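You operate a simulated robot arm through the tools that you are given. There is no shell and no other tool. Be economical: measure what you need, move in short steps, check, and stop when the job is done.

You are at the controls of a simulated two-armed robot. One attempt, no reset.

JOB
On the right end of the packing table, fold the cloth in half.

It is judged by the outcome, as a careful person would: the job done as asked, and still so three seconds after it is handed in. It fails if anything else is knocked over, pushed out of place, dropped, spilled or broken. Flat cloth is picked up by pressing the open fingertips on it (5 to 10 N) and closing them slowly along it; thin cloth reads only 2 to 8 mm in the jaws.

ROBOT AND FRAMES
Two 7-joint arms with two-finger parallel grippers on one trunk, on a base that drives. Base frame: it is fixed to the floor where the robot stands at the start and does not move with it; the origin is under the middle of the robot, x ahead of it, y to its left, z up; the surface under the hand at the start is at about z = 0.76. Units: m, degrees, N and s.
The left shoulder is at the start at [0.07, 0.163, 1.07], the right one opposite. With the tool pointing down near the work surface each hand reaches from about 0.4 to 0.88 m from the robot's upright axis, wherever it stands, measured 20 degrees to its own side. Places, roughly: right end of the packing table [0.6, 0.2, 0.8]. Payload 3.43 kg a hand.
The tool frame of a hand sits at the grasp point between the pads (the TCP): z along the fingers, y along the line on which they close. The tips reach 0.034 m beyond it. The gripper opens to 0.128 m. The fingers are 0.024 m wide and 0.012 m thick; the gripper's body (0.048 by 0.13 m) begins 0.096 m behind the TCP.
Orientation is that of the tool frame in the base frame, as a unit quaternion [x, y, z, w]. With the fingers straight down and closing along the base's y, the tool's x points along the base's -x, its y along +y and its z along -z.

CONTROLS
- The arms move only by the tool step_arm. It takes "left_rows", "right_rows" or both (then of equal length, played together; a hand with none holds still); each is a list of rows, each a list of 7 numbers: the shift along the base's x, y, z in units of 500 mm (1.0 is 500 mm), then the turn, a rotation vector about the base's x, y, z in units of 180 degrees (1.0 is 180 degrees), then the gripper command, from -1 (fully open) to 1 (shut), values between in proportion. In form: [[tx, ty, tz, wx, wy, wz, claw], ...]. A call has 1 to 10 rows; each row is the pose to reach, as a shift and turn from the pose commanded when the call began. A call with a number of a shift or a turn outside -1 to 1 is refused whole. A row lasts 0.2 s, in which the tool goes at most 0.05 m and 8.6 degrees; a call with a longer step from one row to the next is refused whole, and so is a gripper value outside its range. A pose out of reach is approached as far as the arm can. The call stops where the force on the tool passes 40 N (or 10 N more than at its start, if that is more) or the arm is blocked; 0.2 s more then pass. The fingers move at their own pace (about 0.153 m/s each) and stop on an object; they squeeze with about 36 N. The grip force told is the motor's: it shows also when the fingers shut on nothing. Time passes only in rows, and 0.2 s behind the last, so rows that repeat a pose let the fingers close. It gives the time, the measured TCP pose, the force on the tool (base axes), the opening and the grip force at its end, in the units of the frame above (readings bear some noise), with the torque about the TCP (base axes, N m) and any sound that the robot's microphone picked up, and new pictures: "pictures" is both (left out), scene, wrist or none (wrist: the cameras of the hands that moved).
- Cameras (640 x 400 px; columns grow to the right, rows downward): "scene" is now at [0.129, 0.0072, 1.2803]; the picture's right is [0.09, -1.00, -0.00], its down [-0.73, -0.06, -0.68] and it looks along [0.68, 0.06, -0.74] (base axes); focal length 226 px, centre (320, 200). "left" rides on the left gripper at [0.076, 0.011, -0.16] in its tool frame; the picture's right is [-0.15, 0.99, 0.00], its down [-0.88, -0.13, -0.46] and it looks along [-0.45, -0.07, 0.89] (tool axes); focal length 234 px, centre (320, 200). "right" rides on the right gripper at [0.076, -0.011, -0.16] in its tool frame; the picture's right is [0.15, 0.99, 0.00], its down [-0.88, 0.13, -0.46] and it looks along [-0.45, 0.07, 0.89] (tool axes); focal length 234 px, centre (320, 200). There is no depth. A picture from a camera that has moved, and an enlarged one, comes with that camera's place and axes in the base frame and with its lens.
- move_column(by): slides the trunk up (or, below 0, down) by that many m; the arms and the scene camera ride with it, the base frame stays. It gives what a move gives, with no picture.
- roll_base(legs): drives the robot by 1 to 6 legs, each [ahead, left, turn to the left] in m, m and degrees, along the robot's own axes; the way and the turn of a leg run together, so that a leg with both is an arc; at most 1.5 m and 180 degrees a leg. The arms and the cameras ride along, it lands a little off, and it stops where it bumps. It gives what a move gives, and a new picture of the scene camera.
- pan_tilt(pan, tilt): turns the head with the scene camera to pan (to the left, within 86 degrees either way) and tilt (down, from -29 to 69), counted from straight ahead of the robot. It gives what a move gives, and a new picture of the scene camera.
- close_up(camera, box): a new picture of the part [left, top, right, bottom] of that camera's present view, enlarged. It takes no simulated time.
- hand_in(): hands the job in; it is judged then, once.

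Work in short steps. Places have to be worked out from the pictures, the camera data and where the tool is seen: move nearer, look again, correct. Check each grasp and each placing, and mend what went wrong. You have 120 turns and 260 pictures in all, those below and enlarged ones among them. Open the grippers and draw the arms clear of the work before you hand the job in, unless the task says otherwise; then end with one line.

The tools are called after "Emit:" as name(argument=value, ...) on one line, values as JSON. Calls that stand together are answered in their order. step_arm: Moves the arms, as the interface text tells. Its arguments: {"type":"object","properties":{"left_rows":{"type":"array","items":{"type":"array","items":{"type":"number"}}},"right_rows":{"type":"array","items":{"type":"array","items":{"type":"number"}}},"pictures":{"type":"string","enum":["both","scene","wrist","none"]}},"required":[]} The other tools are called the same way: move_column (by) slides the trunk up or down; roll_base (legs) drives the base; pan_tilt (pan, tilt) turns the head that bears the scene camera; close_up (camera, box) takes an enlarged picture of a part of a camera's view; hand_in () hands the job in.

At the start:

```text
time: 0.0
left_position: [0.715, 0.0958, 0.9992]
left_tool_rot: [-0.002, 1.0, 0.0, 0.0]
left_contact_force: [-0.3, 0.3, -0.1]
left_wrist_torque: [0.03, -0.01, -0.02]
left_width: 0.1279
left_grip_force: 0.0
right_position: [0.4087, -0.3228, 0.985]
right_tool_rot: [0.0, 1.0, 0.001, 0.0]
right_contact_force: [-1.0, -0.1, -0.4]
right_wrist_torque: [0.05, 0.02, 0.03]
right_width: 0.128
right_grip_force: 0.0
trunk travel left (down, up): [-0.55, 0.39]
robot x, y, heading: [0.004, 0.0005, 0.2]
head pan, tilt: [4.9, 47.3]
```

scene: 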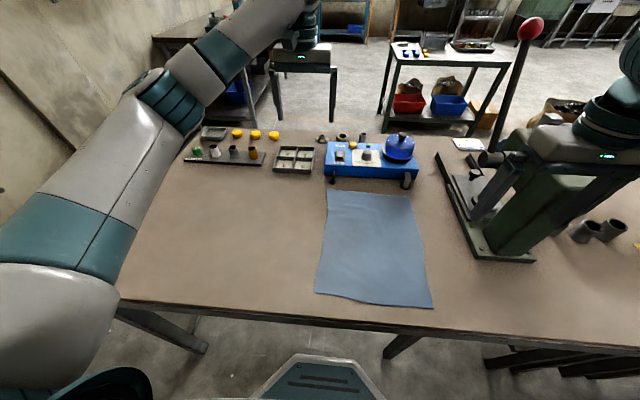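
right: 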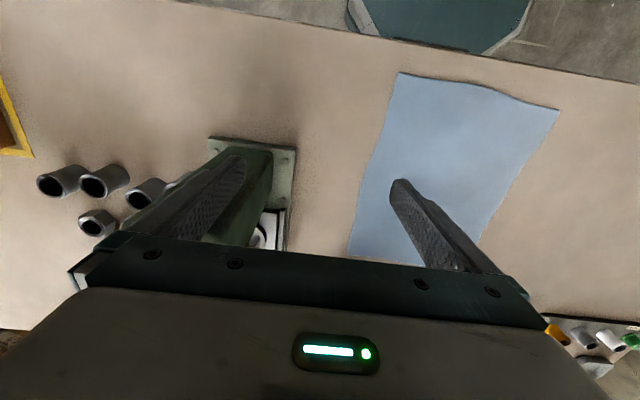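
left: 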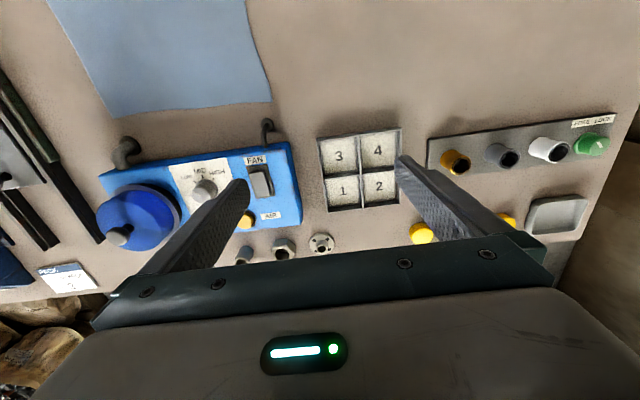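

The cloth spans about x 0.315–0.65 and y 0.03 to −0.23, with the near edge too close to the robot. I'll back the base off and shift a little to the right, so that both hands can carry the near corners onto the far ones.

Emit:
roll_base(legs=[[-0.13, 0, 0], [0, -0.08, 0]])

```text
time: 1.9
left_position: [0.585, 0.0177, 1.0001]
left_tool_rot: [0.0, 1.0, 0.001, 0.0]
left_contact_force: [-0.4, -1.1, -0.3]
left_wrist_torque: [0.04, 0.0, 0.0]
left_width: 0.1281
left_grip_force: 0.1
right_position: [0.2794, -0.4021, 0.9834]
right_tool_rot: [-0.001, 1.0, 0.0, 0.0]
right_contact_force: [0.1, 0.4, 0.6]
right_wrist_torque: [0.04, -0.03, 0.01]
right_width: 0.1282
right_grip_force: 0.0
trunk travel left (down, up): [-0.55, 0.39]
robot x, y, heading: [-0.1296, -0.0829, 0.0]
head pan, tilt: [4.9, 47.3]
camera scene: at [-0.001, -0.0725, 1.2804], right [0.09, -1.0, 0.0], down [-0.73, -0.06, -0.68], along [0.68, 0.06, -0.74], focal length 226 px, centre (320, 200)
```

scene: 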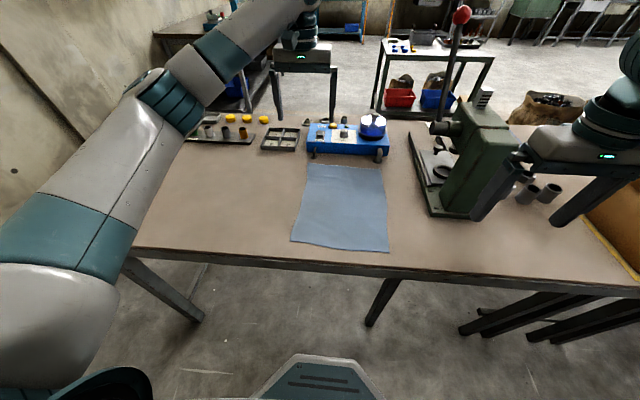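

The near-corner estimates hold from the new pose. The better plan is to pinch the two far corners and carry them back toward the robot, with the wrists tilting naturally. First I'll swing the right hand inward, away from the press, then go forward.

Emit:
step_arm(right_rows=[[0, 0.08, 0, 0, 0, 0, -0.5], [0, 0.16, 0, 0, 0, 0, 0], [0, 0.24, 0, 0, 0, 0, 0.2], [0, 0.32, 0, 0, 0, 0, 0.2], [0, 0.38, 0, 0, 0, 0, 0.2], [0.08, 0.38, 0, 0, 0, 0, 0.2], [0.16, 0.38, 0, 0, 0, 0, 0.2], [0.24, 0.38, 0, 0, 0, 0, 0.2], [0.32, 0.38, 0, 0, 0, 0, 0.2], [0.4, 0.38, 0, 0, 0, 0, 0.2]], left_rows=[[0, 0, 0, 0, 0, 0, -0.5], [0, 0, 0, 0, 0, 0, 0], [0, 0, 0, 0, 0, 0, 0.2], [0, 0, 0, 0, 0, 0, 0.2], [0, 0, 0, 0, 0, 0, 0.2], [0, 0, 0, 0, 0, 0, 0.2], [0, 0, 0, 0, 0, 0, 0.2], [0, 0, 0, 0, 0, 0, 0.2], [0, 0, 0, 0, 0, 0, 0.2], [0, 0, 0, 0, 0, 0, 0.2]])

```text
time: 4.1
left_position: [0.5863, 0.0178, 0.9982]
left_tool_rot: [-0.001, 1.0, 0.0, -0.001]
left_contact_force: [0.9, 0.3, 0.1]
left_wrist_torque: [0.01, 0.01, 0.02]
left_width: 0.0513
left_grip_force: 0.1
right_position: [0.4797, -0.211, 0.9827]
right_tool_rot: [0.0, 1.0, -0.001, -0.001]
right_contact_force: [-0.2, 0.2, 0.4]
right_wrist_torque: [0.01, 0.01, 0.02]
right_width: 0.0512
right_grip_force: 0.1
trunk travel left (down, up): [-0.55, 0.39]
robot x, y, heading: [-0.1295, -0.0781, -0.1]
head pan, tilt: [4.9, 47.3]
camera scene: at [0.0002, -0.071, 1.2802], right [0.09, -1.0, 0.0], down [-0.73, -0.06, -0.68], along [0.67, 0.06, -0.74], focal length 226 px, centre (320, 200)
camera right: at [0.4059, -0.2228, 1.1424], right [-0.15, 0.99, 0.0], down [0.88, 0.13, 0.45], along [0.45, 0.07, -0.89], focal length 234 px, centre (320, 200)
camera left: at [0.5107, 0.031, 1.157], right [0.14, 0.99, 0.0], down [0.88, -0.13, 0.45], along [0.45, -0.07, -0.89], focal length 234 px, centre (320, 200)
```

scene: 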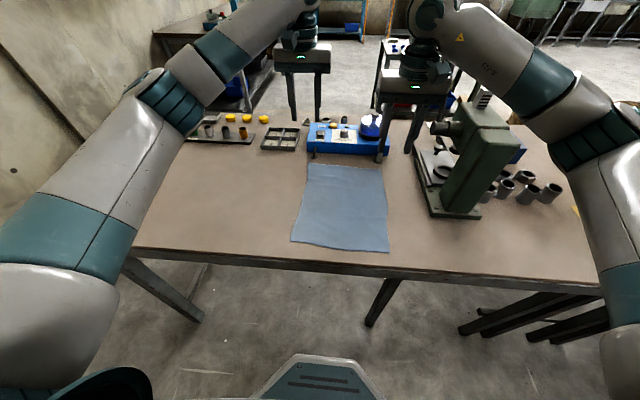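
right: 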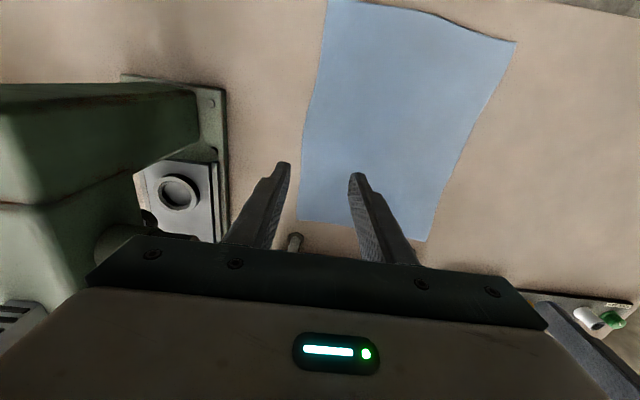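
left: 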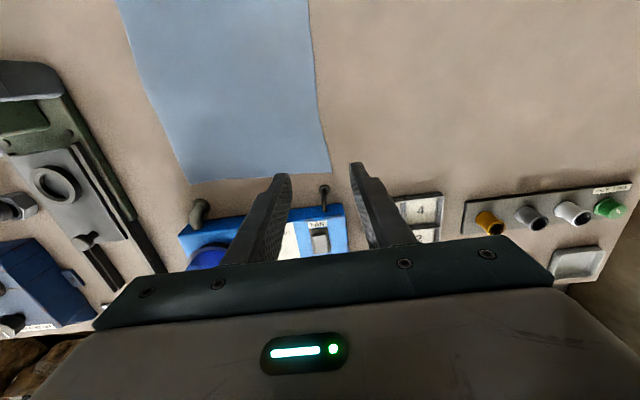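

Far corners work out to about (0.659, 0.028) and (0.647, −0.237). Some hook-like things protrude from the blue box near the far edge, so I'll look at them closely.

Emit:
close_up(camera="left", box=[160, 140, 400, 290])

Emit:
close_up(camera="scene", box=[280, 100, 420, 188])

```text
2.67 times, centred on (280, 215) of left
camera zoom: at [0.5107, 0.031, 1.157], right [0.14, 0.99, 0.0], down [0.88, -0.13, 0.45], along [0.45, -0.07, -0.89], focal length 624 px, centre (427, 160)
```

zoom: 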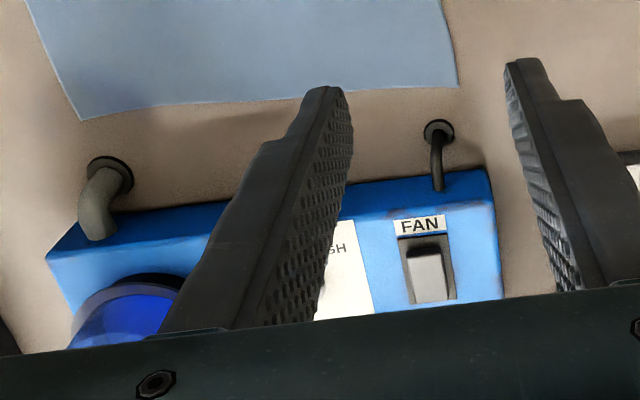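

```text
4.55 times, centred on (350, 144) of scene
camera zoom: at [0.0002, -0.071, 1.2802], right [0.09, -1.0, 0.0], down [-0.73, -0.06, -0.68], along [0.67, 0.06, -0.74], focal length 1026 px, centre (184, 454)
```

zoom: 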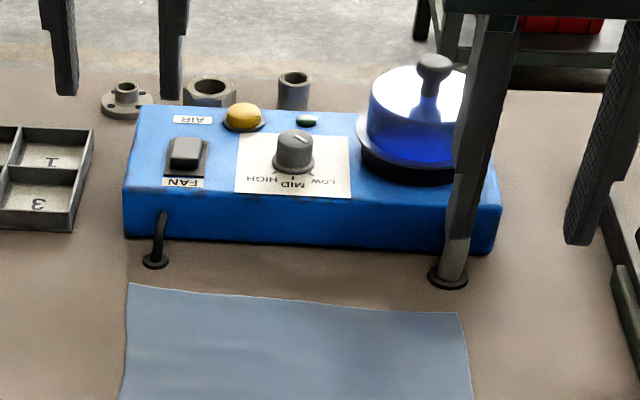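

The hoses meet the table at x≈0.69, which leaves about 3 cm beyond the cloth edge. I'll bring both hands over the far corners with narrower openings, stopping about 5 cm above the cloth.

Emit:
step_arm(left_rows=[[0.032, -0.01, 0, 0, 0, 0, 0.53], [0.064, -0.02, 0, 0, 0, 0, 0.53], [0.096, -0.03, 0, 0, 0, 0, 0.53], [0.128, -0.042, 0, 0, 0, 0, 0.53], [0.128, -0.042, -0.08, 0, 0, 0, 0.53], [0.128, -0.042, -0.16, 0, 0, 0, 0.53], [0.128, -0.042, -0.24, 0, 0, 0, 0.53], [0.128, -0.042, -0.296, 0, 0, 0, 0.53], [0.128, -0.042, -0.296, 0, 0, 0, 0.53]], right_rows=[[0.08, 0.008, 0, 0, 0, 0, 0.53], [0.16, 0.008, 0, 0, 0, 0, 0.53], [0.24, 0.008, 0, 0, 0, 0, 0.53], [0.322, 0.008, 0, 0, 0, 0, 0.53], [0.322, 0.008, -0.07, 0, 0, 0, 0.53], [0.322, 0.008, -0.14, 0, 0, 0, 0.53], [0.322, 0.008, -0.21, 0, 0, 0, 0.53], [0.322, 0.008, -0.266, 0, 0, 0, 0.53], [0.322, 0.008, -0.266, 0, 0, 0, 0.53]])

```text
time: 6.1
left_position: [0.6493, -0.002, 0.8507]
left_tool_rot: [-0.001, 1.0, 0.0, 0.0]
left_contact_force: [0.7, -1.0, -0.5]
left_wrist_torque: [-0.04, 0.0, 0.0]
left_width: 0.0302
left_grip_force: 0.0
right_position: [0.6422, -0.2081, 0.8513]
right_tool_rot: [0.0, 1.0, -0.001, 0.001]
right_contact_force: [0.0, 0.0, 0.2]
right_wrist_torque: [0.0, -0.01, 0.01]
right_width: 0.0302
right_grip_force: 0.0
trunk travel left (down, up): [-0.55, 0.39]
robot x, y, heading: [-0.1298, -0.0832, 0.1]
head pan, tilt: [4.9, 47.3]
camera scene: at [-0.0012, -0.0714, 1.2804], right [0.09, -1.0, 0.0], down [-0.73, -0.06, -0.68], along [0.68, 0.06, -0.74], focal length 226 px, centre (320, 200)
camera right: at [0.5675, -0.22, 1.0109], right [-0.15, 0.99, 0.0], down [0.88, 0.13, 0.46], along [0.45, 0.07, -0.89], focal length 234 px, centre (320, 200)
camera left: at [0.5747, 0.0097, 1.0096], right [0.14, 0.99, 0.0], down [0.88, -0.13, 0.46], along [0.45, -0.07, -0.89], focal length 234 px, centre (320, 200)
```

scene: 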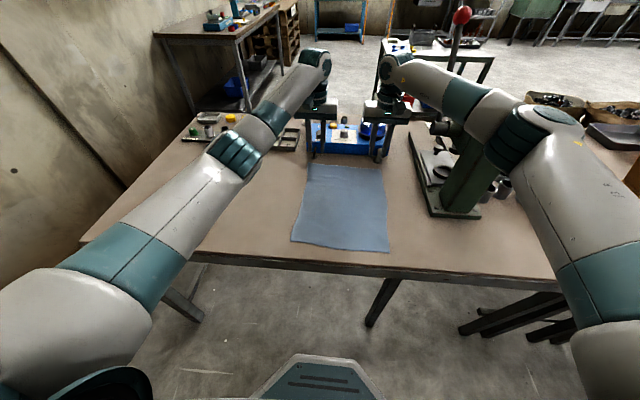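
right: 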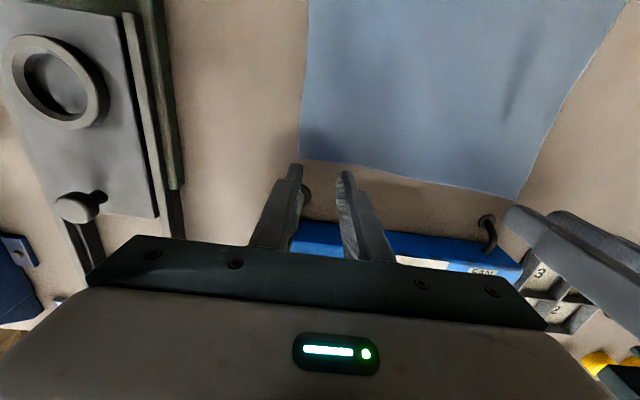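
left: 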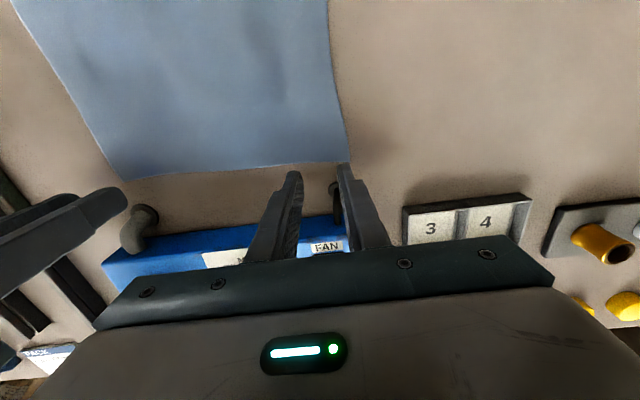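

The corners refine to (0.659, 0.030) and (0.643, −0.228). I'll nudge the right hand inward and lower both to just above the cloth.

Emit:
step_arm(left_rows=[[0, 0, -0.04, 0, 0, 0, 0.53], [0, 0, -0.08, 0, 0, 0, 0.53], [0, 0, -0.1, 0, 0, 0, 0.53], [0, 0, -0.106, 0, 0, 0, 0.53]], right_rows=[[0, 0.016, -0.04, 0, 0, 0, 0.53], [0, 0.016, -0.08, 0, 0, 0, 0.53], [0, 0.016, -0.1, 0, 0, 0, 0.53], [0, 0.016, -0.106, 0, 0, 0, 0.53]], pictures="wrist")

```text
time: 7.1
left_position: [0.6471, -0.0007, 0.7988]
left_tool_rot: [-0.001, 1.0, -0.001, 0.001]
left_contact_force: [0.2, 0.7, -0.1]
left_wrist_torque: [0.03, -0.04, 0.02]
left_width: 0.0299
left_grip_force: 0.0
right_position: [0.6406, -0.197, 0.8009]
right_tool_rot: [-0.001, 1.0, -0.001, 0.002]
right_contact_force: [0.7, 0.2, -0.4]
right_wrist_torque: [0.04, 0.01, 0.02]
right_width: 0.0303
right_grip_force: 0.0
trunk travel left (down, up): [-0.55, 0.39]
robot x, y, heading: [-0.128, -0.0793, 0.2]
head pan, tilt: [4.9, 47.3]
camera right: at [0.5654, -0.2093, 0.9608], right [-0.15, 0.99, 0.0], down [0.88, 0.13, 0.46], along [0.45, 0.07, -0.89], focal length 234 px, centre (320, 200)
camera left: at [0.5717, 0.0119, 0.9568], right [0.14, 0.99, 0.0], down [0.88, -0.13, 0.46], along [0.45, -0.07, -0.89], focal length 234 px, centre (320, 200)
```

right: 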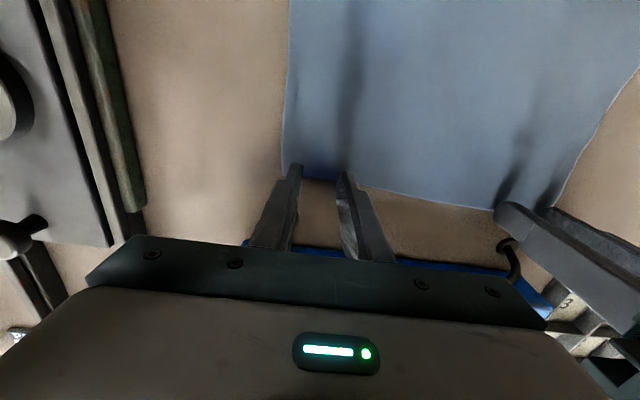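
left: 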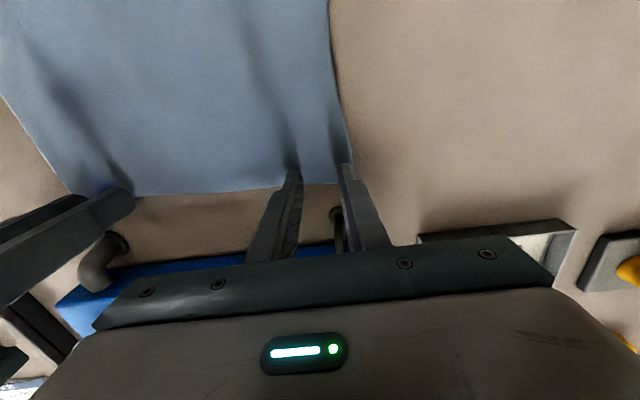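

The tips are hovering about 5 mm up. The left hand's outer finger sits right at the side edge, so I'll shift that hand 7 mm inward and lower both gently.

Emit:
step_arm(left_rows=[[0, -0.014, 0, 0, 0, 0, 0.53], [0, -0.014, -0.005, 0, 0, 0, 0.53], [0, -0.014, -0.01, 0, 0, 0, 0.53]], right_rows=[[0, 0, 0, 0, 0, 0, 0.53], [0, 0, -0.005, 0, 0, 0, 0.53], [0, 0, -0.01, 0, 0, 0, 0.53]], pictures="none")

```text
time: 7.9
left_position: [0.6483, -0.0058, 0.7943]
left_tool_rot: [-0.002, 1.0, -0.001, 0.002]
left_contact_force: [0.2, -0.4, 3.0]
left_wrist_torque: [0.04, -0.04, 0.02]
left_width: 0.0301
left_grip_force: 0.0
right_position: [0.6388, -0.1969, 0.7969]
right_tool_rot: [-0.001, 1.0, -0.002, 0.001]
right_contact_force: [-0.4, -0.2, -0.6]
right_wrist_torque: [-0.03, 0.01, 0.01]
right_width: 0.0304
right_grip_force: 0.0
trunk travel left (down, up): [-0.55, 0.39]
robot x, y, heading: [-0.1339, -0.0773, -0.1]
head pan, tilt: [4.9, 47.3]
```

The left hand touches at 3 N; the right hand is a couple of millimetres higher. I'll press both a little more, still open.

Emit:
step_arm(left_rows=[[0, 0, -0.001, 0, 0, 0, 0.53], [0, 0, -0.002, 0, 0, 0, 0.53]], right_rows=[[0, 0, -0.004, 0, 0, 0, 0.53], [0, 0, -0.007, 0, 0, 0, 0.53]], pictures="none")

```text
time: 8.5
left_position: [0.647, -0.0056, 0.7951]
left_tool_rot: [-0.002, 1.0, -0.002, 0.002]
left_contact_force: [2.1, -0.5, 7.5]
left_wrist_torque: [0.14, -0.08, -0.05]
left_width: 0.03
left_grip_force: 0.1
right_position: [0.6385, -0.1961, 0.7951]
right_tool_rot: [-0.001, 1.0, -0.001, 0.004]
right_contact_force: [2.1, -2.5, 30.2]
right_wrist_torque: [-0.07, 0.07, 0.04]
right_width: 0.0295
right_grip_force: 0.0
trunk travel left (down, up): [-0.55, 0.39]
robot x, y, heading: [-0.1294, -0.0818, 0.3]
head pan, tilt: [4.9, 47.3]
```

The right hand presses too hard (30 N), so I'll ease it up about 2 mm.

Emit:
step_arm(right_rows=[[0, 0, 0.0035, 0, 0, 0, 0.53], [0, 0, 0.0035, 0, 0, 0, 0.53]], pictures="none")

```text
time: 9.1
left_position: [0.6464, -0.0069, 0.7964]
left_tool_rot: [-0.001, 1.0, -0.002, 0.002]
left_contact_force: [3.3, 2.1, 13.9]
left_wrist_torque: [0.21, -0.13, -0.04]
left_width: 0.03
left_grip_force: 0.3
right_position: [0.6386, -0.1972, 0.7949]
right_tool_rot: [-0.001, 1.0, -0.001, 0.002]
right_contact_force: [4.4, 4.7, 27.5]
right_wrist_torque: [0.16, -0.07, -0.03]
right_width: 0.0296
right_grip_force: 0.0
trunk travel left (down, up): [-0.55, 0.39]
robot x, y, heading: [-0.1314, -0.0783, 0.2]
head pan, tilt: [4.9, 47.3]
```

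Emit:
step_arm(left_rows=[[0, 0, 0.0015, 0, 0, 0, 0.53], [0, 0, 0.0015, 0, 0, 0, 0.53]], right_rows=[[0, 0, 0.004, 0, 0, 0, 0.53], [0, 0, 0.004, 0, 0, 0, 0.53]], pictures="none")

```text
time: 9.7
left_position: [0.6469, -0.0071, 0.7954]
left_tool_rot: [-0.001, 1.0, -0.001, 0.003]
left_contact_force: [2.6, 1.6, 11.1]
left_wrist_torque: [0.16, -0.08, -0.02]
left_width: 0.0301
left_grip_force: 0.1
right_position: [0.6369, -0.1967, 0.7954]
right_tool_rot: [-0.001, 1.0, -0.002, 0.001]
right_contact_force: [1.3, 5.3, 16.4]
right_wrist_torque: [0.3, -0.01, -0.05]
right_width: 0.0304
right_grip_force: 0.6
trunk travel left (down, up): [-0.55, 0.39]
robot x, y, heading: [-0.1284, -0.0778, 0.4]
head pan, tilt: [4.9, 47.3]
```

Forces are now 11 N and 16 N. I'll ease both slightly and close slowly along the cloth.

Emit:
step_arm(left_rows=[[0, 0, 0.001, 0, 0, 0, 0.53], [0, 0, 0.001, 0, 0, 0, 0.58], [0, 0, 0.001, 0, 0, 0, 0.64], [0, 0, 0.001, 0, 0, 0, 0.7], [0, 0, 0.001, 0, 0, 0, 0.76], [0, 0, 0.001, 0, 0, 0, 0.82], [0, 0, 0.001, 0, 0, 0, 0.88], [0, 0, 0.001, 0, 0, 0, 0.94], [0, 0, 0.001, 0, 0, 0, 1], [0, 0, 0.001, 0, 0, 0, 1]], right_rows=[[0, 0, 0.0025, 0, 0, 0, 0.53], [0, 0, 0.0025, 0, 0, 0, 0.58], [0, 0, 0.0025, 0, 0, 0, 0.64], [0, 0, 0.0025, 0, 0, 0, 0.7], [0, 0, 0.0025, 0, 0, 0, 0.76], [0, 0, 0.0025, 0, 0, 0, 0.82], [0, 0, 0.0025, 0, 0, 0, 0.88], [0, 0, 0.0025, 0, 0, 0, 0.94], [0, 0, 0.0025, 0, 0, 0, 1], [0, 0, 0.0025, 0, 0, 0, 1]], pictures="wrist")

```text
time: 11.9
left_position: [0.6465, -0.0067, 0.7948]
left_tool_rot: [-0.001, 1.0, 0.0, 0.001]
left_contact_force: [-0.2, 0.7, 6.0]
left_wrist_torque: [0.03, 0.01, 0.0]
left_width: 0.0
left_grip_force: 33.1
right_position: [0.6384, -0.1974, 0.7966]
right_tool_rot: [-0.001, 1.0, -0.001, 0.002]
right_contact_force: [1.0, 0.1, 1.0]
right_wrist_torque: [0.01, 0.0, -0.04]
right_width: 0.0021
right_grip_force: 36.2
trunk travel left (down, up): [-0.55, 0.39]
robot x, y, heading: [-0.1286, -0.0797, -0.1]
head pan, tilt: [4.9, 47.3]
camera right: at [0.564, -0.2095, 0.9565], right [-0.15, 0.99, 0.0], down [0.88, 0.13, 0.46], along [0.45, 0.07, -0.89], focal length 234 px, centre (320, 200)
camera left: at [0.5714, 0.0052, 0.9538], right [0.14, 0.99, 0.0], down [0.88, -0.13, 0.46], along [0.45, -0.07, -0.89], focal length 234 px, centre (320, 200)
```

right: 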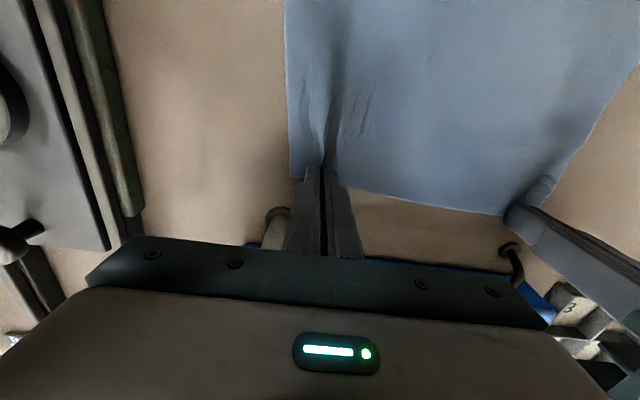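
left: 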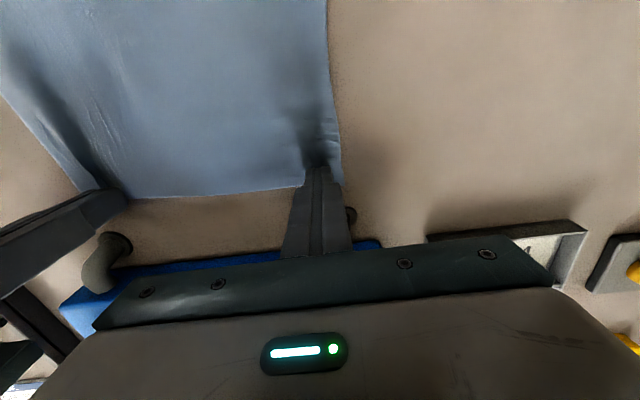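

The right hand caught the cloth (2.1 mm), but the left slipped off, with the left edge dragged in to y≈0.01. I'll lift the left hand slightly, reopen it, and shift it further onto the cloth.

Emit:
step_arm(left_rows=[[0, 0, 0.02, 0, 0, 0, 1], [-0.006, -0.024, 0.03, 0, 0, 0, 0.53], [-0.006, -0.024, 0.03, 0, 0, 0, 0.53], [-0.006, -0.024, 0.02, 0, 0, 0, 0.53], [-0.006, -0.024, 0.01, 0, 0, 0, 0.53], [-0.006, -0.024, 0.004, 0, 0, 0, 0.53]], pictures="wrist")

```text
time: 13.3
left_position: [0.6439, -0.0191, 0.7976]
left_tool_rot: [-0.001, 1.0, -0.001, 0.001]
left_contact_force: [0.3, 0.4, 0.1]
left_wrist_torque: [0.0, -0.02, 0.0]
left_width: 0.03
left_grip_force: 0.1
right_position: [0.6388, -0.1976, 0.7972]
right_tool_rot: [-0.002, 1.0, -0.002, 0.001]
right_contact_force: [-0.2, -0.1, -0.2]
right_wrist_torque: [-0.01, -0.02, -0.04]
right_width: 0.002
right_grip_force: 36.2
trunk travel left (down, up): [-0.55, 0.39]
robot x, y, heading: [-0.132, -0.0793, 0.1]
head pan, tilt: [4.9, 47.3]
camera left: at [0.5675, -0.0065, 0.9555], right [0.14, 0.99, 0.0], down [0.88, -0.13, 0.46], along [0.45, -0.07, -0.89], focal length 234 px, centre (320, 200)
```

left: 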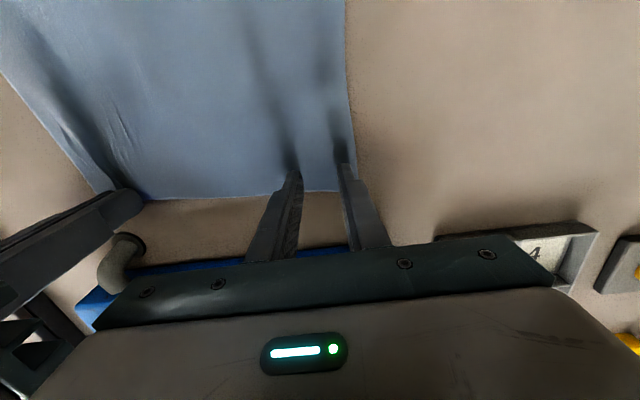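

Both left fingers are now well on the cloth. I'll lower until there's light pressure.

Emit:
step_arm(left_rows=[[0, 0, -0.003, 0, 0, 0, 0.53], [0, 0, -0.006, 0, 0, 0, 0.53], [0, 0, -0.006, 0, 0, 0, 0.53]], pictures="none")

```text
time: 14.1
left_position: [0.6442, -0.0198, 0.796]
left_tool_rot: [-0.002, 1.0, -0.001, 0.002]
left_contact_force: [-4.1, 0.9, 12.8]
left_wrist_torque: [0.24, 0.15, 0.05]
left_width: 0.0301
left_grip_force: 0.2
right_position: [0.6389, -0.1971, 0.7956]
right_tool_rot: [-0.001, 1.0, -0.001, 0.001]
right_contact_force: [0.5, 0.4, -0.6]
right_wrist_torque: [-0.05, 0.0, 0.01]
right_width: 0.0018
right_grip_force: 36.5
trunk travel left (down, up): [-0.55, 0.39]
robot x, y, heading: [-0.1303, -0.079, 0.1]
head pan, tilt: [4.9, 47.3]
```

At about 12 N there's firm contact, so I'll ease a hair and close slowly.

Emit:
step_arm(left_rows=[[0, 0, 0.0005, 0, 0, 0, 0.57], [0, 0, 0.0005, 0, 0, 0, 0.62], [0, 0, 0.0005, 0, 0, 0, 0.67], [0, 0, 0.0005, 0, 0, 0, 0.72], [0, 0, 0.0005, 0, 0, 0, 0.77], [0, 0, 0.0005, 0, 0, 0, 0.82], [0, 0, 0.0005, 0, 0, 0, 0.88], [0, 0, 0.0005, 0, 0, 0, 0.94], [0, 0, 0.0005, 0, 0, 0, 1], [0, 0, 0.0005, 0, 0, 0, 1]], pictures="wrist")

```text
time: 16.3
left_position: [0.6433, -0.0187, 0.7949]
left_tool_rot: [-0.001, 1.0, -0.002, 0.002]
left_contact_force: [-0.2, -11.2, 27.8]
left_wrist_torque: [-0.27, 0.04, 0.03]
left_width: 0.0019
left_grip_force: 35.6
right_position: [0.639, -0.1976, 0.7969]
right_tool_rot: [-0.002, 1.0, 0.0, 0.002]
right_contact_force: [-0.2, 11.3, 0.1]
right_wrist_torque: [0.39, -0.01, -0.04]
right_width: 0.0019
right_grip_force: 35.4
trunk travel left (down, up): [-0.55, 0.39]
robot x, y, heading: [-0.1275, -0.0778, 0.1]
head pan, tilt: [4.9, 47.3]
camera left: at [0.5676, -0.0081, 0.9535], right [0.14, 0.99, 0.0], down [0.88, -0.13, 0.46], along [0.45, -0.07, -0.89], focal length 234 px, centre (320, 200)
```

left: 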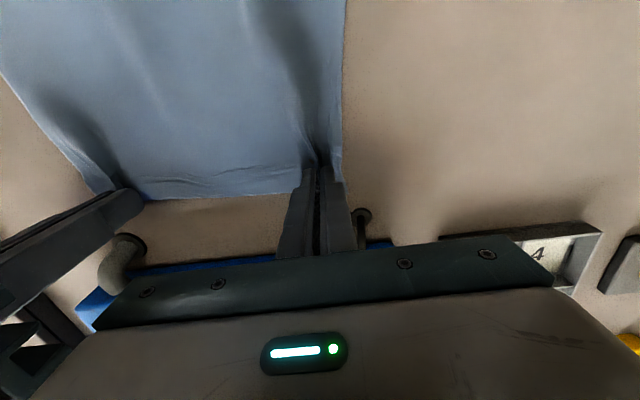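

Both hands now hold cloth at about 1.9 mm, and it's taut between them. I'll lift both 3 cm, bringing them together by 4 mm each to slacken it.

Emit:
step_arm(left_rows=[[0, -0.006, 0.02, 0, 0, 0, 1], [0, -0.008, 0.04, 0, 0, 0, 1], [0, -0.008, 0.06, 0, 0, 0, 1]], right_rows=[[0, 0.006, 0.02, 0, 0, 0, 1], [0, 0.008, 0.04, 0, 0, 0, 1], [0, 0.008, 0.06, 0, 0, 0, 1]])

```text
time: 17.1
left_position: [0.6469, -0.0257, 0.8213]
left_tool_rot: [-0.002, 1.0, 0.001, 0.0]
left_contact_force: [-0.6, -2.7, 0.1]
left_wrist_torque: [-0.07, 0.04, -0.05]
left_width: 0.002
left_grip_force: 36.1
right_position: [0.641, -0.1959, 0.8239]
right_tool_rot: [0.0, 1.0, -0.001, 0.0]
right_contact_force: [0.6, 2.8, 0.4]
right_wrist_torque: [0.03, -0.01, 0.0]
right_width: 0.0017
right_grip_force: 36.6
trunk travel left (down, up): [-0.55, 0.39]
robot x, y, heading: [-0.1266, -0.0828, -0.1]
head pan, tilt: [4.9, 47.3]
camera scene: at [-0.0006, -0.0716, 1.2802], right [0.09, -1.0, 0.0], down [-0.73, -0.06, -0.68], along [0.68, 0.06, -0.74], focal length 226 px, centre (320, 200)
camera right: at [0.5669, -0.2083, 0.9834], right [-0.15, 0.99, 0.0], down [0.88, 0.13, 0.46], along [0.45, 0.07, -0.89], focal length 234 px, centre (320, 200)
camera left: at [0.5719, -0.0134, 0.9804], right [0.14, 0.99, 0.0], down [0.88, -0.13, 0.45], along [0.45, -0.06, -0.89], focal length 234 px, centre (320, 200)
```

scene: 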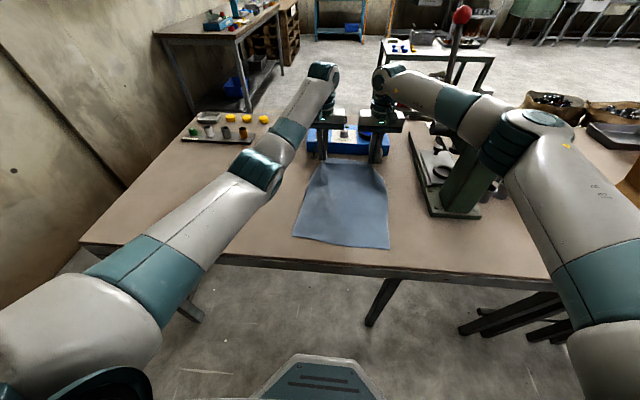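
right: 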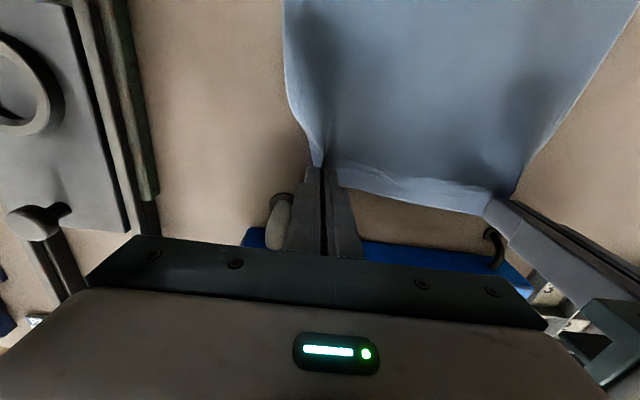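
left: 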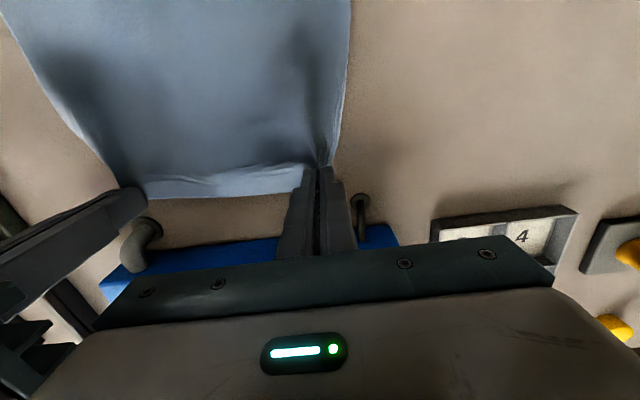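

Both corners are lifted cleanly. Next I'll raise and tilt the wrists 45° toward the robot along the fold arc.

Emit:
step_arm(left_rows=[[-0.014, 0, 0.03, 0, -0.036, 0, 1], [-0.032, 0, 0.06, 0, -0.072, 0, 1], [-0.054, 0, 0.09, 0, -0.108, 0, 1], [-0.078, 0, 0.115, 0, -0.144, 0, 1], [-0.1, 0, 0.13, 0, -0.18, 0, 1], [-0.122, 0, 0.14, 0, -0.216, 0, 1], [-0.144, 0, 0.15, 0, -0.25, 0, 1]], right_rows=[[-0.014, 0, 0.03, 0, -0.036, 0, 1], [-0.032, 0, 0.06, 0, -0.072, 0, 1], [-0.054, 0, 0.09, 0, -0.108, 0, 1], [-0.078, 0, 0.115, 0, -0.144, 0, 1], [-0.1, 0, 0.13, 0, -0.18, 0, 1], [-0.122, 0, 0.14, 0, -0.216, 0, 1], [-0.144, 0, 0.15, 0, -0.25, 0, 1]])

```text
time: 18.7
left_position: [0.5746, -0.0284, 0.9092]
left_tool_rot: [0.0, 0.921, 0.001, 0.39]
left_contact_force: [-0.4, 0.3, 0.0]
left_wrist_torque: [0.02, 0.01, 0.0]
left_width: 0.0022
left_grip_force: 36.2
right_position: [0.5679, -0.1993, 0.9046]
right_tool_rot: [0.0, 0.923, 0.001, 0.384]
right_contact_force: [-0.6, 0.2, 0.6]
right_wrist_torque: [0.0, -0.01, 0.0]
right_width: 0.0019
right_grip_force: 35.8
trunk travel left (down, up): [-0.55, 0.39]
robot x, y, heading: [-0.1307, -0.08, 0.2]
head pan, tilt: [4.9, 47.3]
camera scene: at [-0.0025, -0.0755, 1.2832], right [0.09, -1.0, 0.0], down [-0.73, -0.06, -0.68], along [0.68, 0.06, -0.73], focal length 226 px, centre (320, 200)
camera right: at [0.4032, -0.2109, 0.9618], right [-0.1, 0.99, -0.1], down [0.3, 0.13, 0.95], along [0.95, 0.07, -0.31], focal length 234 px, centre (320, 200)
camera left: at [0.4075, -0.0174, 0.9653], right [0.1, 0.99, 0.11], down [0.29, -0.13, 0.95], along [0.95, -0.07, -0.3], focal length 234 px, centre (320, 200)
```

scene: 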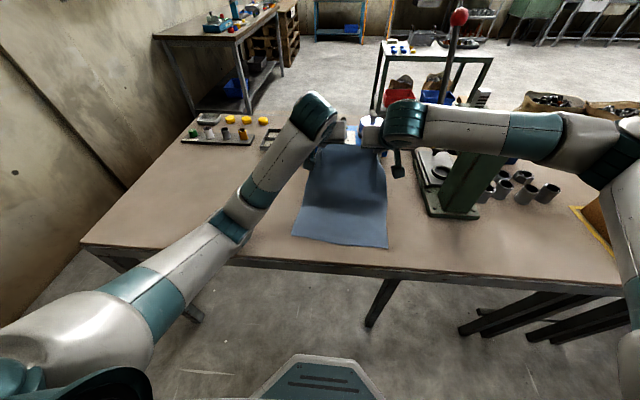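
right: 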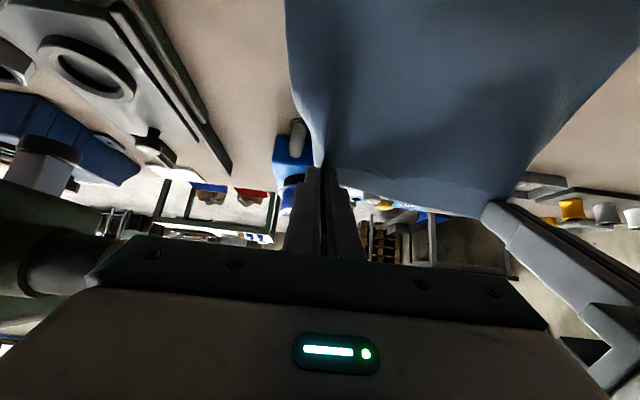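
left: 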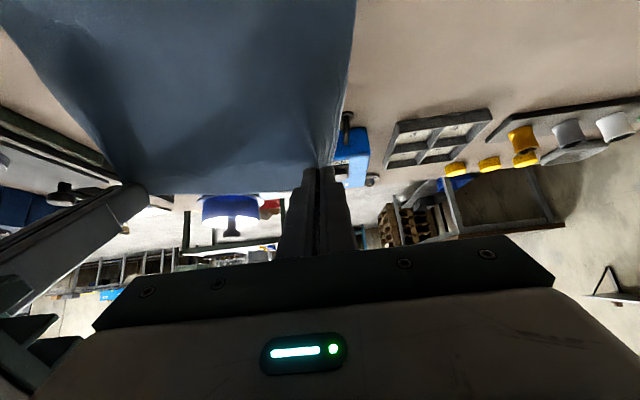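

Both grips hold and the arms are free of contact. I'll now drive the base straight back 0.22 m so that both hands carry the cloth edge over together.

Emit:
roll_base(legs=[[-0.11, 0, 0], [-0.11, 0, 0]])

```text
time: 20.7
left_position: [0.3548, -0.0274, 0.8985]
left_tool_rot: [-0.001, 0.924, 0.0, 0.382]
left_contact_force: [0.0, 0.6, -0.2]
left_wrist_torque: [-0.02, 0.02, -0.01]
left_width: 0.002
left_grip_force: 36.5
right_position: [0.3495, -0.1961, 0.8999]
right_tool_rot: [0.0, 0.924, -0.001, 0.382]
right_contact_force: [-0.6, 0.6, 0.2]
right_wrist_torque: [0.0, -0.02, 0.01]
right_width: 0.002
right_grip_force: 36.1
trunk travel left (down, up): [-0.55, 0.39]
robot x, y, heading: [-0.351, -0.0808, -0.1]
head pan, tilt: [4.9, 47.3]
camera scene: at [-0.221, -0.0719, 1.2804], right [0.09, -1.0, 0.0], down [-0.73, -0.06, -0.68], along [0.68, 0.06, -0.73], focal length 226 px, centre (320, 200)
```

scene: 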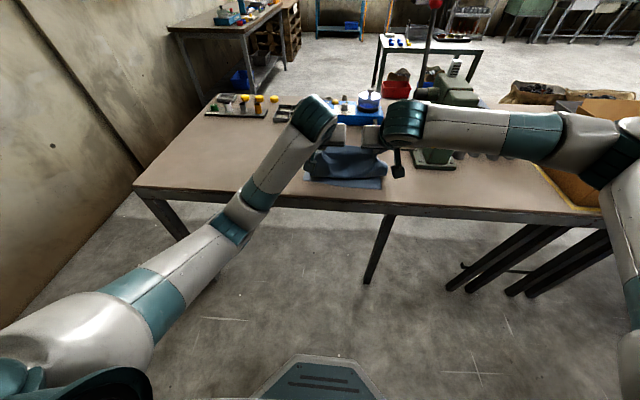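

The fold is hanging over nicely, and the bottom near edge is still at x≈0.318. Now I'll lower the carried edge onto the near edge, spreading and centring slightly in y.

Emit:
step_arm(left_rows=[[-0.03, 0.006, -0.03, 0, 0, 0, 1], [-0.055, 0.012, -0.065, 0, 0, 0, 1], [-0.075, 0.018, -0.105, 0, 0, 0, 1], [-0.09, 0.024, -0.145, 0, 0, 0, 1], [-0.098, 0.024, -0.18, 0, 0, 0, 1], [-0.098, 0.024, -0.19, 0, 0, 0, 1]], right_rows=[[-0.03, 0.004, -0.03, 0, 0, 0, 1], [-0.055, 0.008, -0.065, 0, 0, 0, 1], [-0.075, 0.012, -0.105, 0, 0, 0, 1], [-0.09, 0.016, -0.145, 0, 0, 0, 1], [-0.1, 0.016, -0.18, 0, 0, 0, 1], [-0.102, 0.016, -0.19, 0, 0, 0, 1]])

```text
time: 22.1
left_position: [0.3045, -0.0149, 0.803]
left_tool_rot: [-0.001, 0.924, -0.001, 0.382]
left_contact_force: [-0.2, -3.2, 0.1]
left_wrist_torque: [-0.07, 0.0, -0.1]
left_width: 0.002
left_grip_force: 36.3
right_position: [0.2996, -0.1886, 0.803]
right_tool_rot: [-0.001, 0.924, -0.001, 0.383]
right_contact_force: [0.7, 2.2, -0.9]
right_wrist_torque: [0.08, 0.0, 0.11]
right_width: 0.0018
right_grip_force: 36.1
trunk travel left (down, up): [-0.55, 0.39]
robot x, y, heading: [-0.3488, -0.0799, 0.2]
head pan, tilt: [4.9, 47.3]
camera scene: at [-0.2203, -0.0718, 1.2803], right [0.09, -1.0, 0.0], down [-0.73, -0.06, -0.68], along [0.68, 0.06, -0.74], focal length 226 px, centre (320, 200)
camera right: at [0.135, -0.2001, 0.8621], right [-0.1, 0.99, -0.1], down [0.3, 0.13, 0.94], along [0.95, 0.07, -0.31], focal length 234 px, centre (320, 200)
camera left: at [0.1381, -0.0035, 0.8612], right [0.1, 0.99, 0.1], down [0.3, -0.13, 0.94], along [0.95, -0.07, -0.31], focal length 234 px, centre (320, 200)
```

scene: 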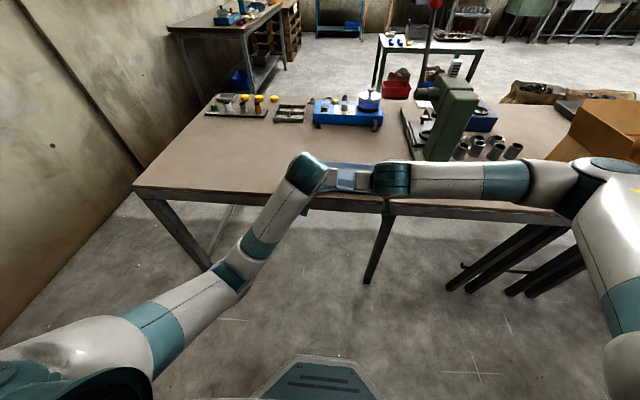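
right: 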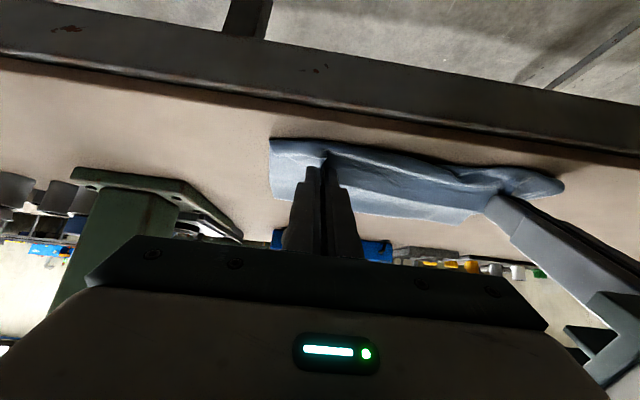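
left: 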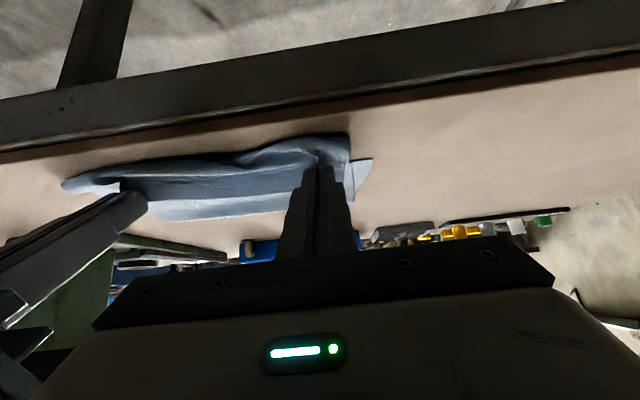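

The carried edge is about 1.5–2 cm above the table. I'll lower the last bit gently until light contact.

Emit:
step_arm(left_rows=[[0, 0, -0.01, 0, 0, 0, 1], [-0.002, 0, -0.018, 0, 0, 0, 1], [-0.004, 0, -0.022, 0, 0, 0, 1]], right_rows=[[0, 0, -0.01, 0, 0, 0, 1], [-0.002, 0, -0.018, 0, 0, 0, 1], [-0.004, 0, -0.022, 0, 0, 0, 1]], pictures="wrist")

Emit:
close_up(camera="scene", box=[270, 130, 430, 230])

```text
time: 22.9
left_position: [0.3013, -0.0155, 0.7942]
left_tool_rot: [-0.001, 0.923, -0.001, 0.384]
left_contact_force: [2.0, -2.6, 10.9]
left_wrist_torque: [-0.12, -0.25, -0.07]
left_width: 0.002
left_grip_force: 36.0
right_position: [0.2964, -0.1871, 0.7956]
right_tool_rot: [-0.001, 0.923, 0.001, 0.384]
right_contact_force: [2.7, 3.6, 8.6]
right_wrist_torque: [0.1, -0.19, 0.07]
right_width: 0.0018
right_grip_force: 36.0
trunk travel left (down, up): [-0.55, 0.39]
robot x, y, heading: [-0.3461, -0.0799, 0.3]
head pan, tilt: [4.9, 47.3]
camera right: at [0.1321, -0.1999, 0.8541], right [-0.1, 0.99, -0.1], down [0.3, 0.13, 0.95], along [0.95, 0.07, -0.31], focal length 234 px, centre (320, 200)
camera left: at [0.1361, -0.0033, 0.8518], right [0.1, 0.99, 0.1], down [0.3, -0.13, 0.95], along [0.95, -0.07, -0.31], focal length 234 px, centre (320, 200)
```

right: 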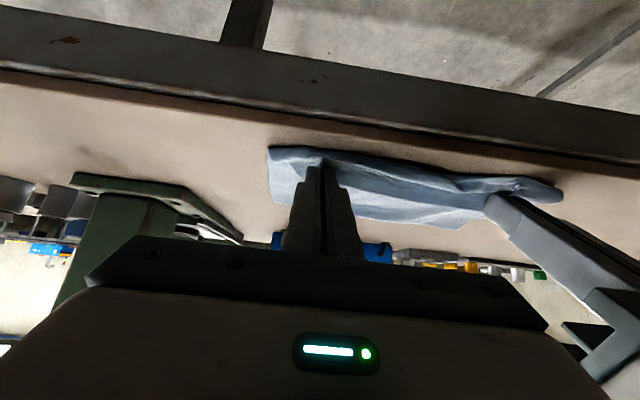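
left: 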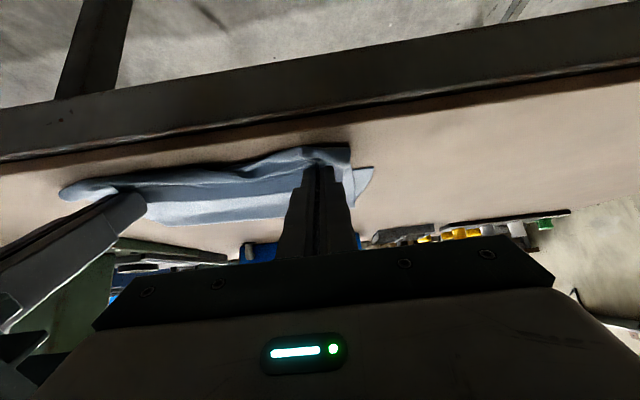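

```text
4.00 times, centred on (350, 180) of scene
camera zoom: at [-0.2219, -0.0719, 1.2809], right [0.09, -1.0, 0.0], down [-0.73, -0.06, -0.68], along [0.68, 0.06, -0.73], focal length 903 px, centre (200, 280)
```

zoom: 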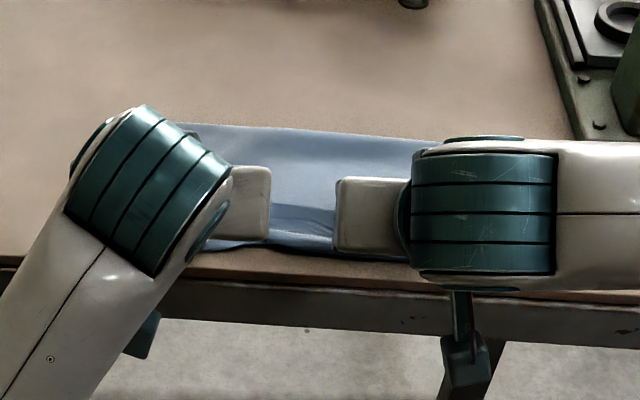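

Both tips are in light contact at the near edge. I'll release by opening while easing up slightly, then withdraw up and back.

Emit:
step_arm(left_rows=[[0, 0, 0.003, 0, 0, 0, 0.85], [0, 0, 0.004, 0, 0, 0, 0.75], [0, 0, 0.004, 0, 0, 0, 0.65], [-0.01, 0, 0.012, 0, 0, 0, 0.65], [-0.04, 0, 0.05, 0, 0, 0, 0.65], [-0.08, 0, 0.1, 0, 0, 0, 0.65], [-0.11, 0, 0.16, 0, 0, 0, 0.65], [-0.14, 0, 0.22, 0, 0, 0, 0.65]], right_rows=[[0, 0, 0.003, 0, 0, 0, 0.85], [0, 0, 0.004, 0, 0, 0, 0.75], [0, 0, 0.004, 0, 0, 0, 0.65], [-0.01, 0, 0.012, 0, 0, 0, 0.65], [-0.04, 0, 0.05, 0, 0, 0, 0.65], [-0.08, 0, 0.1, 0, 0, 0, 0.65], [-0.11, 0, 0.16, 0, 0, 0, 0.65], [-0.14, 0, 0.22, 0, 0, 0, 0.65]])

```text
time: 24.7
left_position: [0.2544, 0.0607, 0.8626]
left_tool_rot: [-0.011, 0.92, 0.087, 0.382]
left_contact_force: [-0.6, -0.2, 0.5]
left_wrist_torque: [0.01, 0.0, 0.02]
left_width: 0.0223
left_grip_force: 0.1
left hand out of reach, approached as far as the arm can: row 8
right_position: [0.2298, -0.1865, 0.8964]
right_tool_rot: [-0.002, 0.924, 0.0, 0.383]
right_contact_force: [0.0, -0.1, 0.1]
right_wrist_torque: [0.0, 0.0, 0.0]
right_width: 0.0222
right_grip_force: 0.0
trunk travel left (down, up): [-0.55, 0.39]
robot x, y, heading: [-0.3502, -0.0747, 0.2]
head pan, tilt: [4.9, 47.3]
stopped in row 8 (left hand): the arm was blocked; the commanded pose is now the measured one
camera scene: at [-0.2203, -0.0712, 1.2803], right [0.09, -1.0, 0.0], down [-0.73, -0.06, -0.68], along [0.68, 0.06, -0.74], focal length 226 px, centre (320, 200)
camera right: at [0.065, -0.1983, 0.9573], right [-0.11, 0.99, -0.11], down [0.3, 0.13, 0.94], along [0.95, 0.07, -0.31], focal length 234 px, centre (320, 200)
camera left: at [0.0884, 0.0482, 0.92], right [0.02, 0.97, 0.25], down [0.32, -0.25, 0.92], along [0.95, 0.06, -0.31], focal length 234 px, centre (320, 200)
```

scene: 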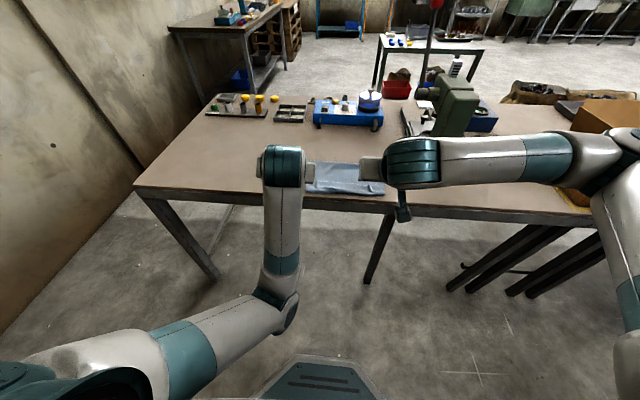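
right: 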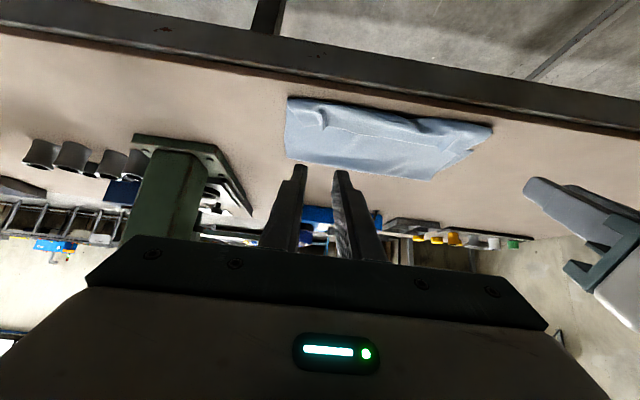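
left: 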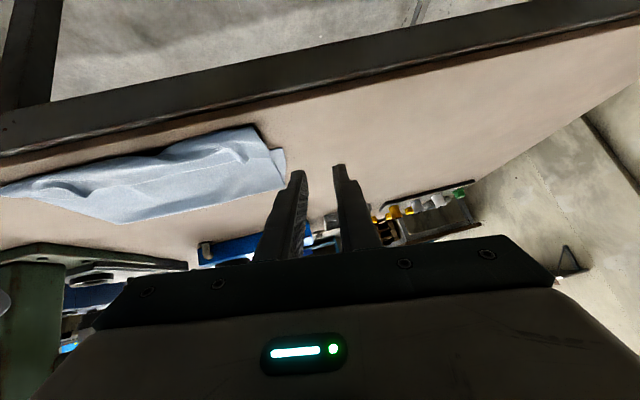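

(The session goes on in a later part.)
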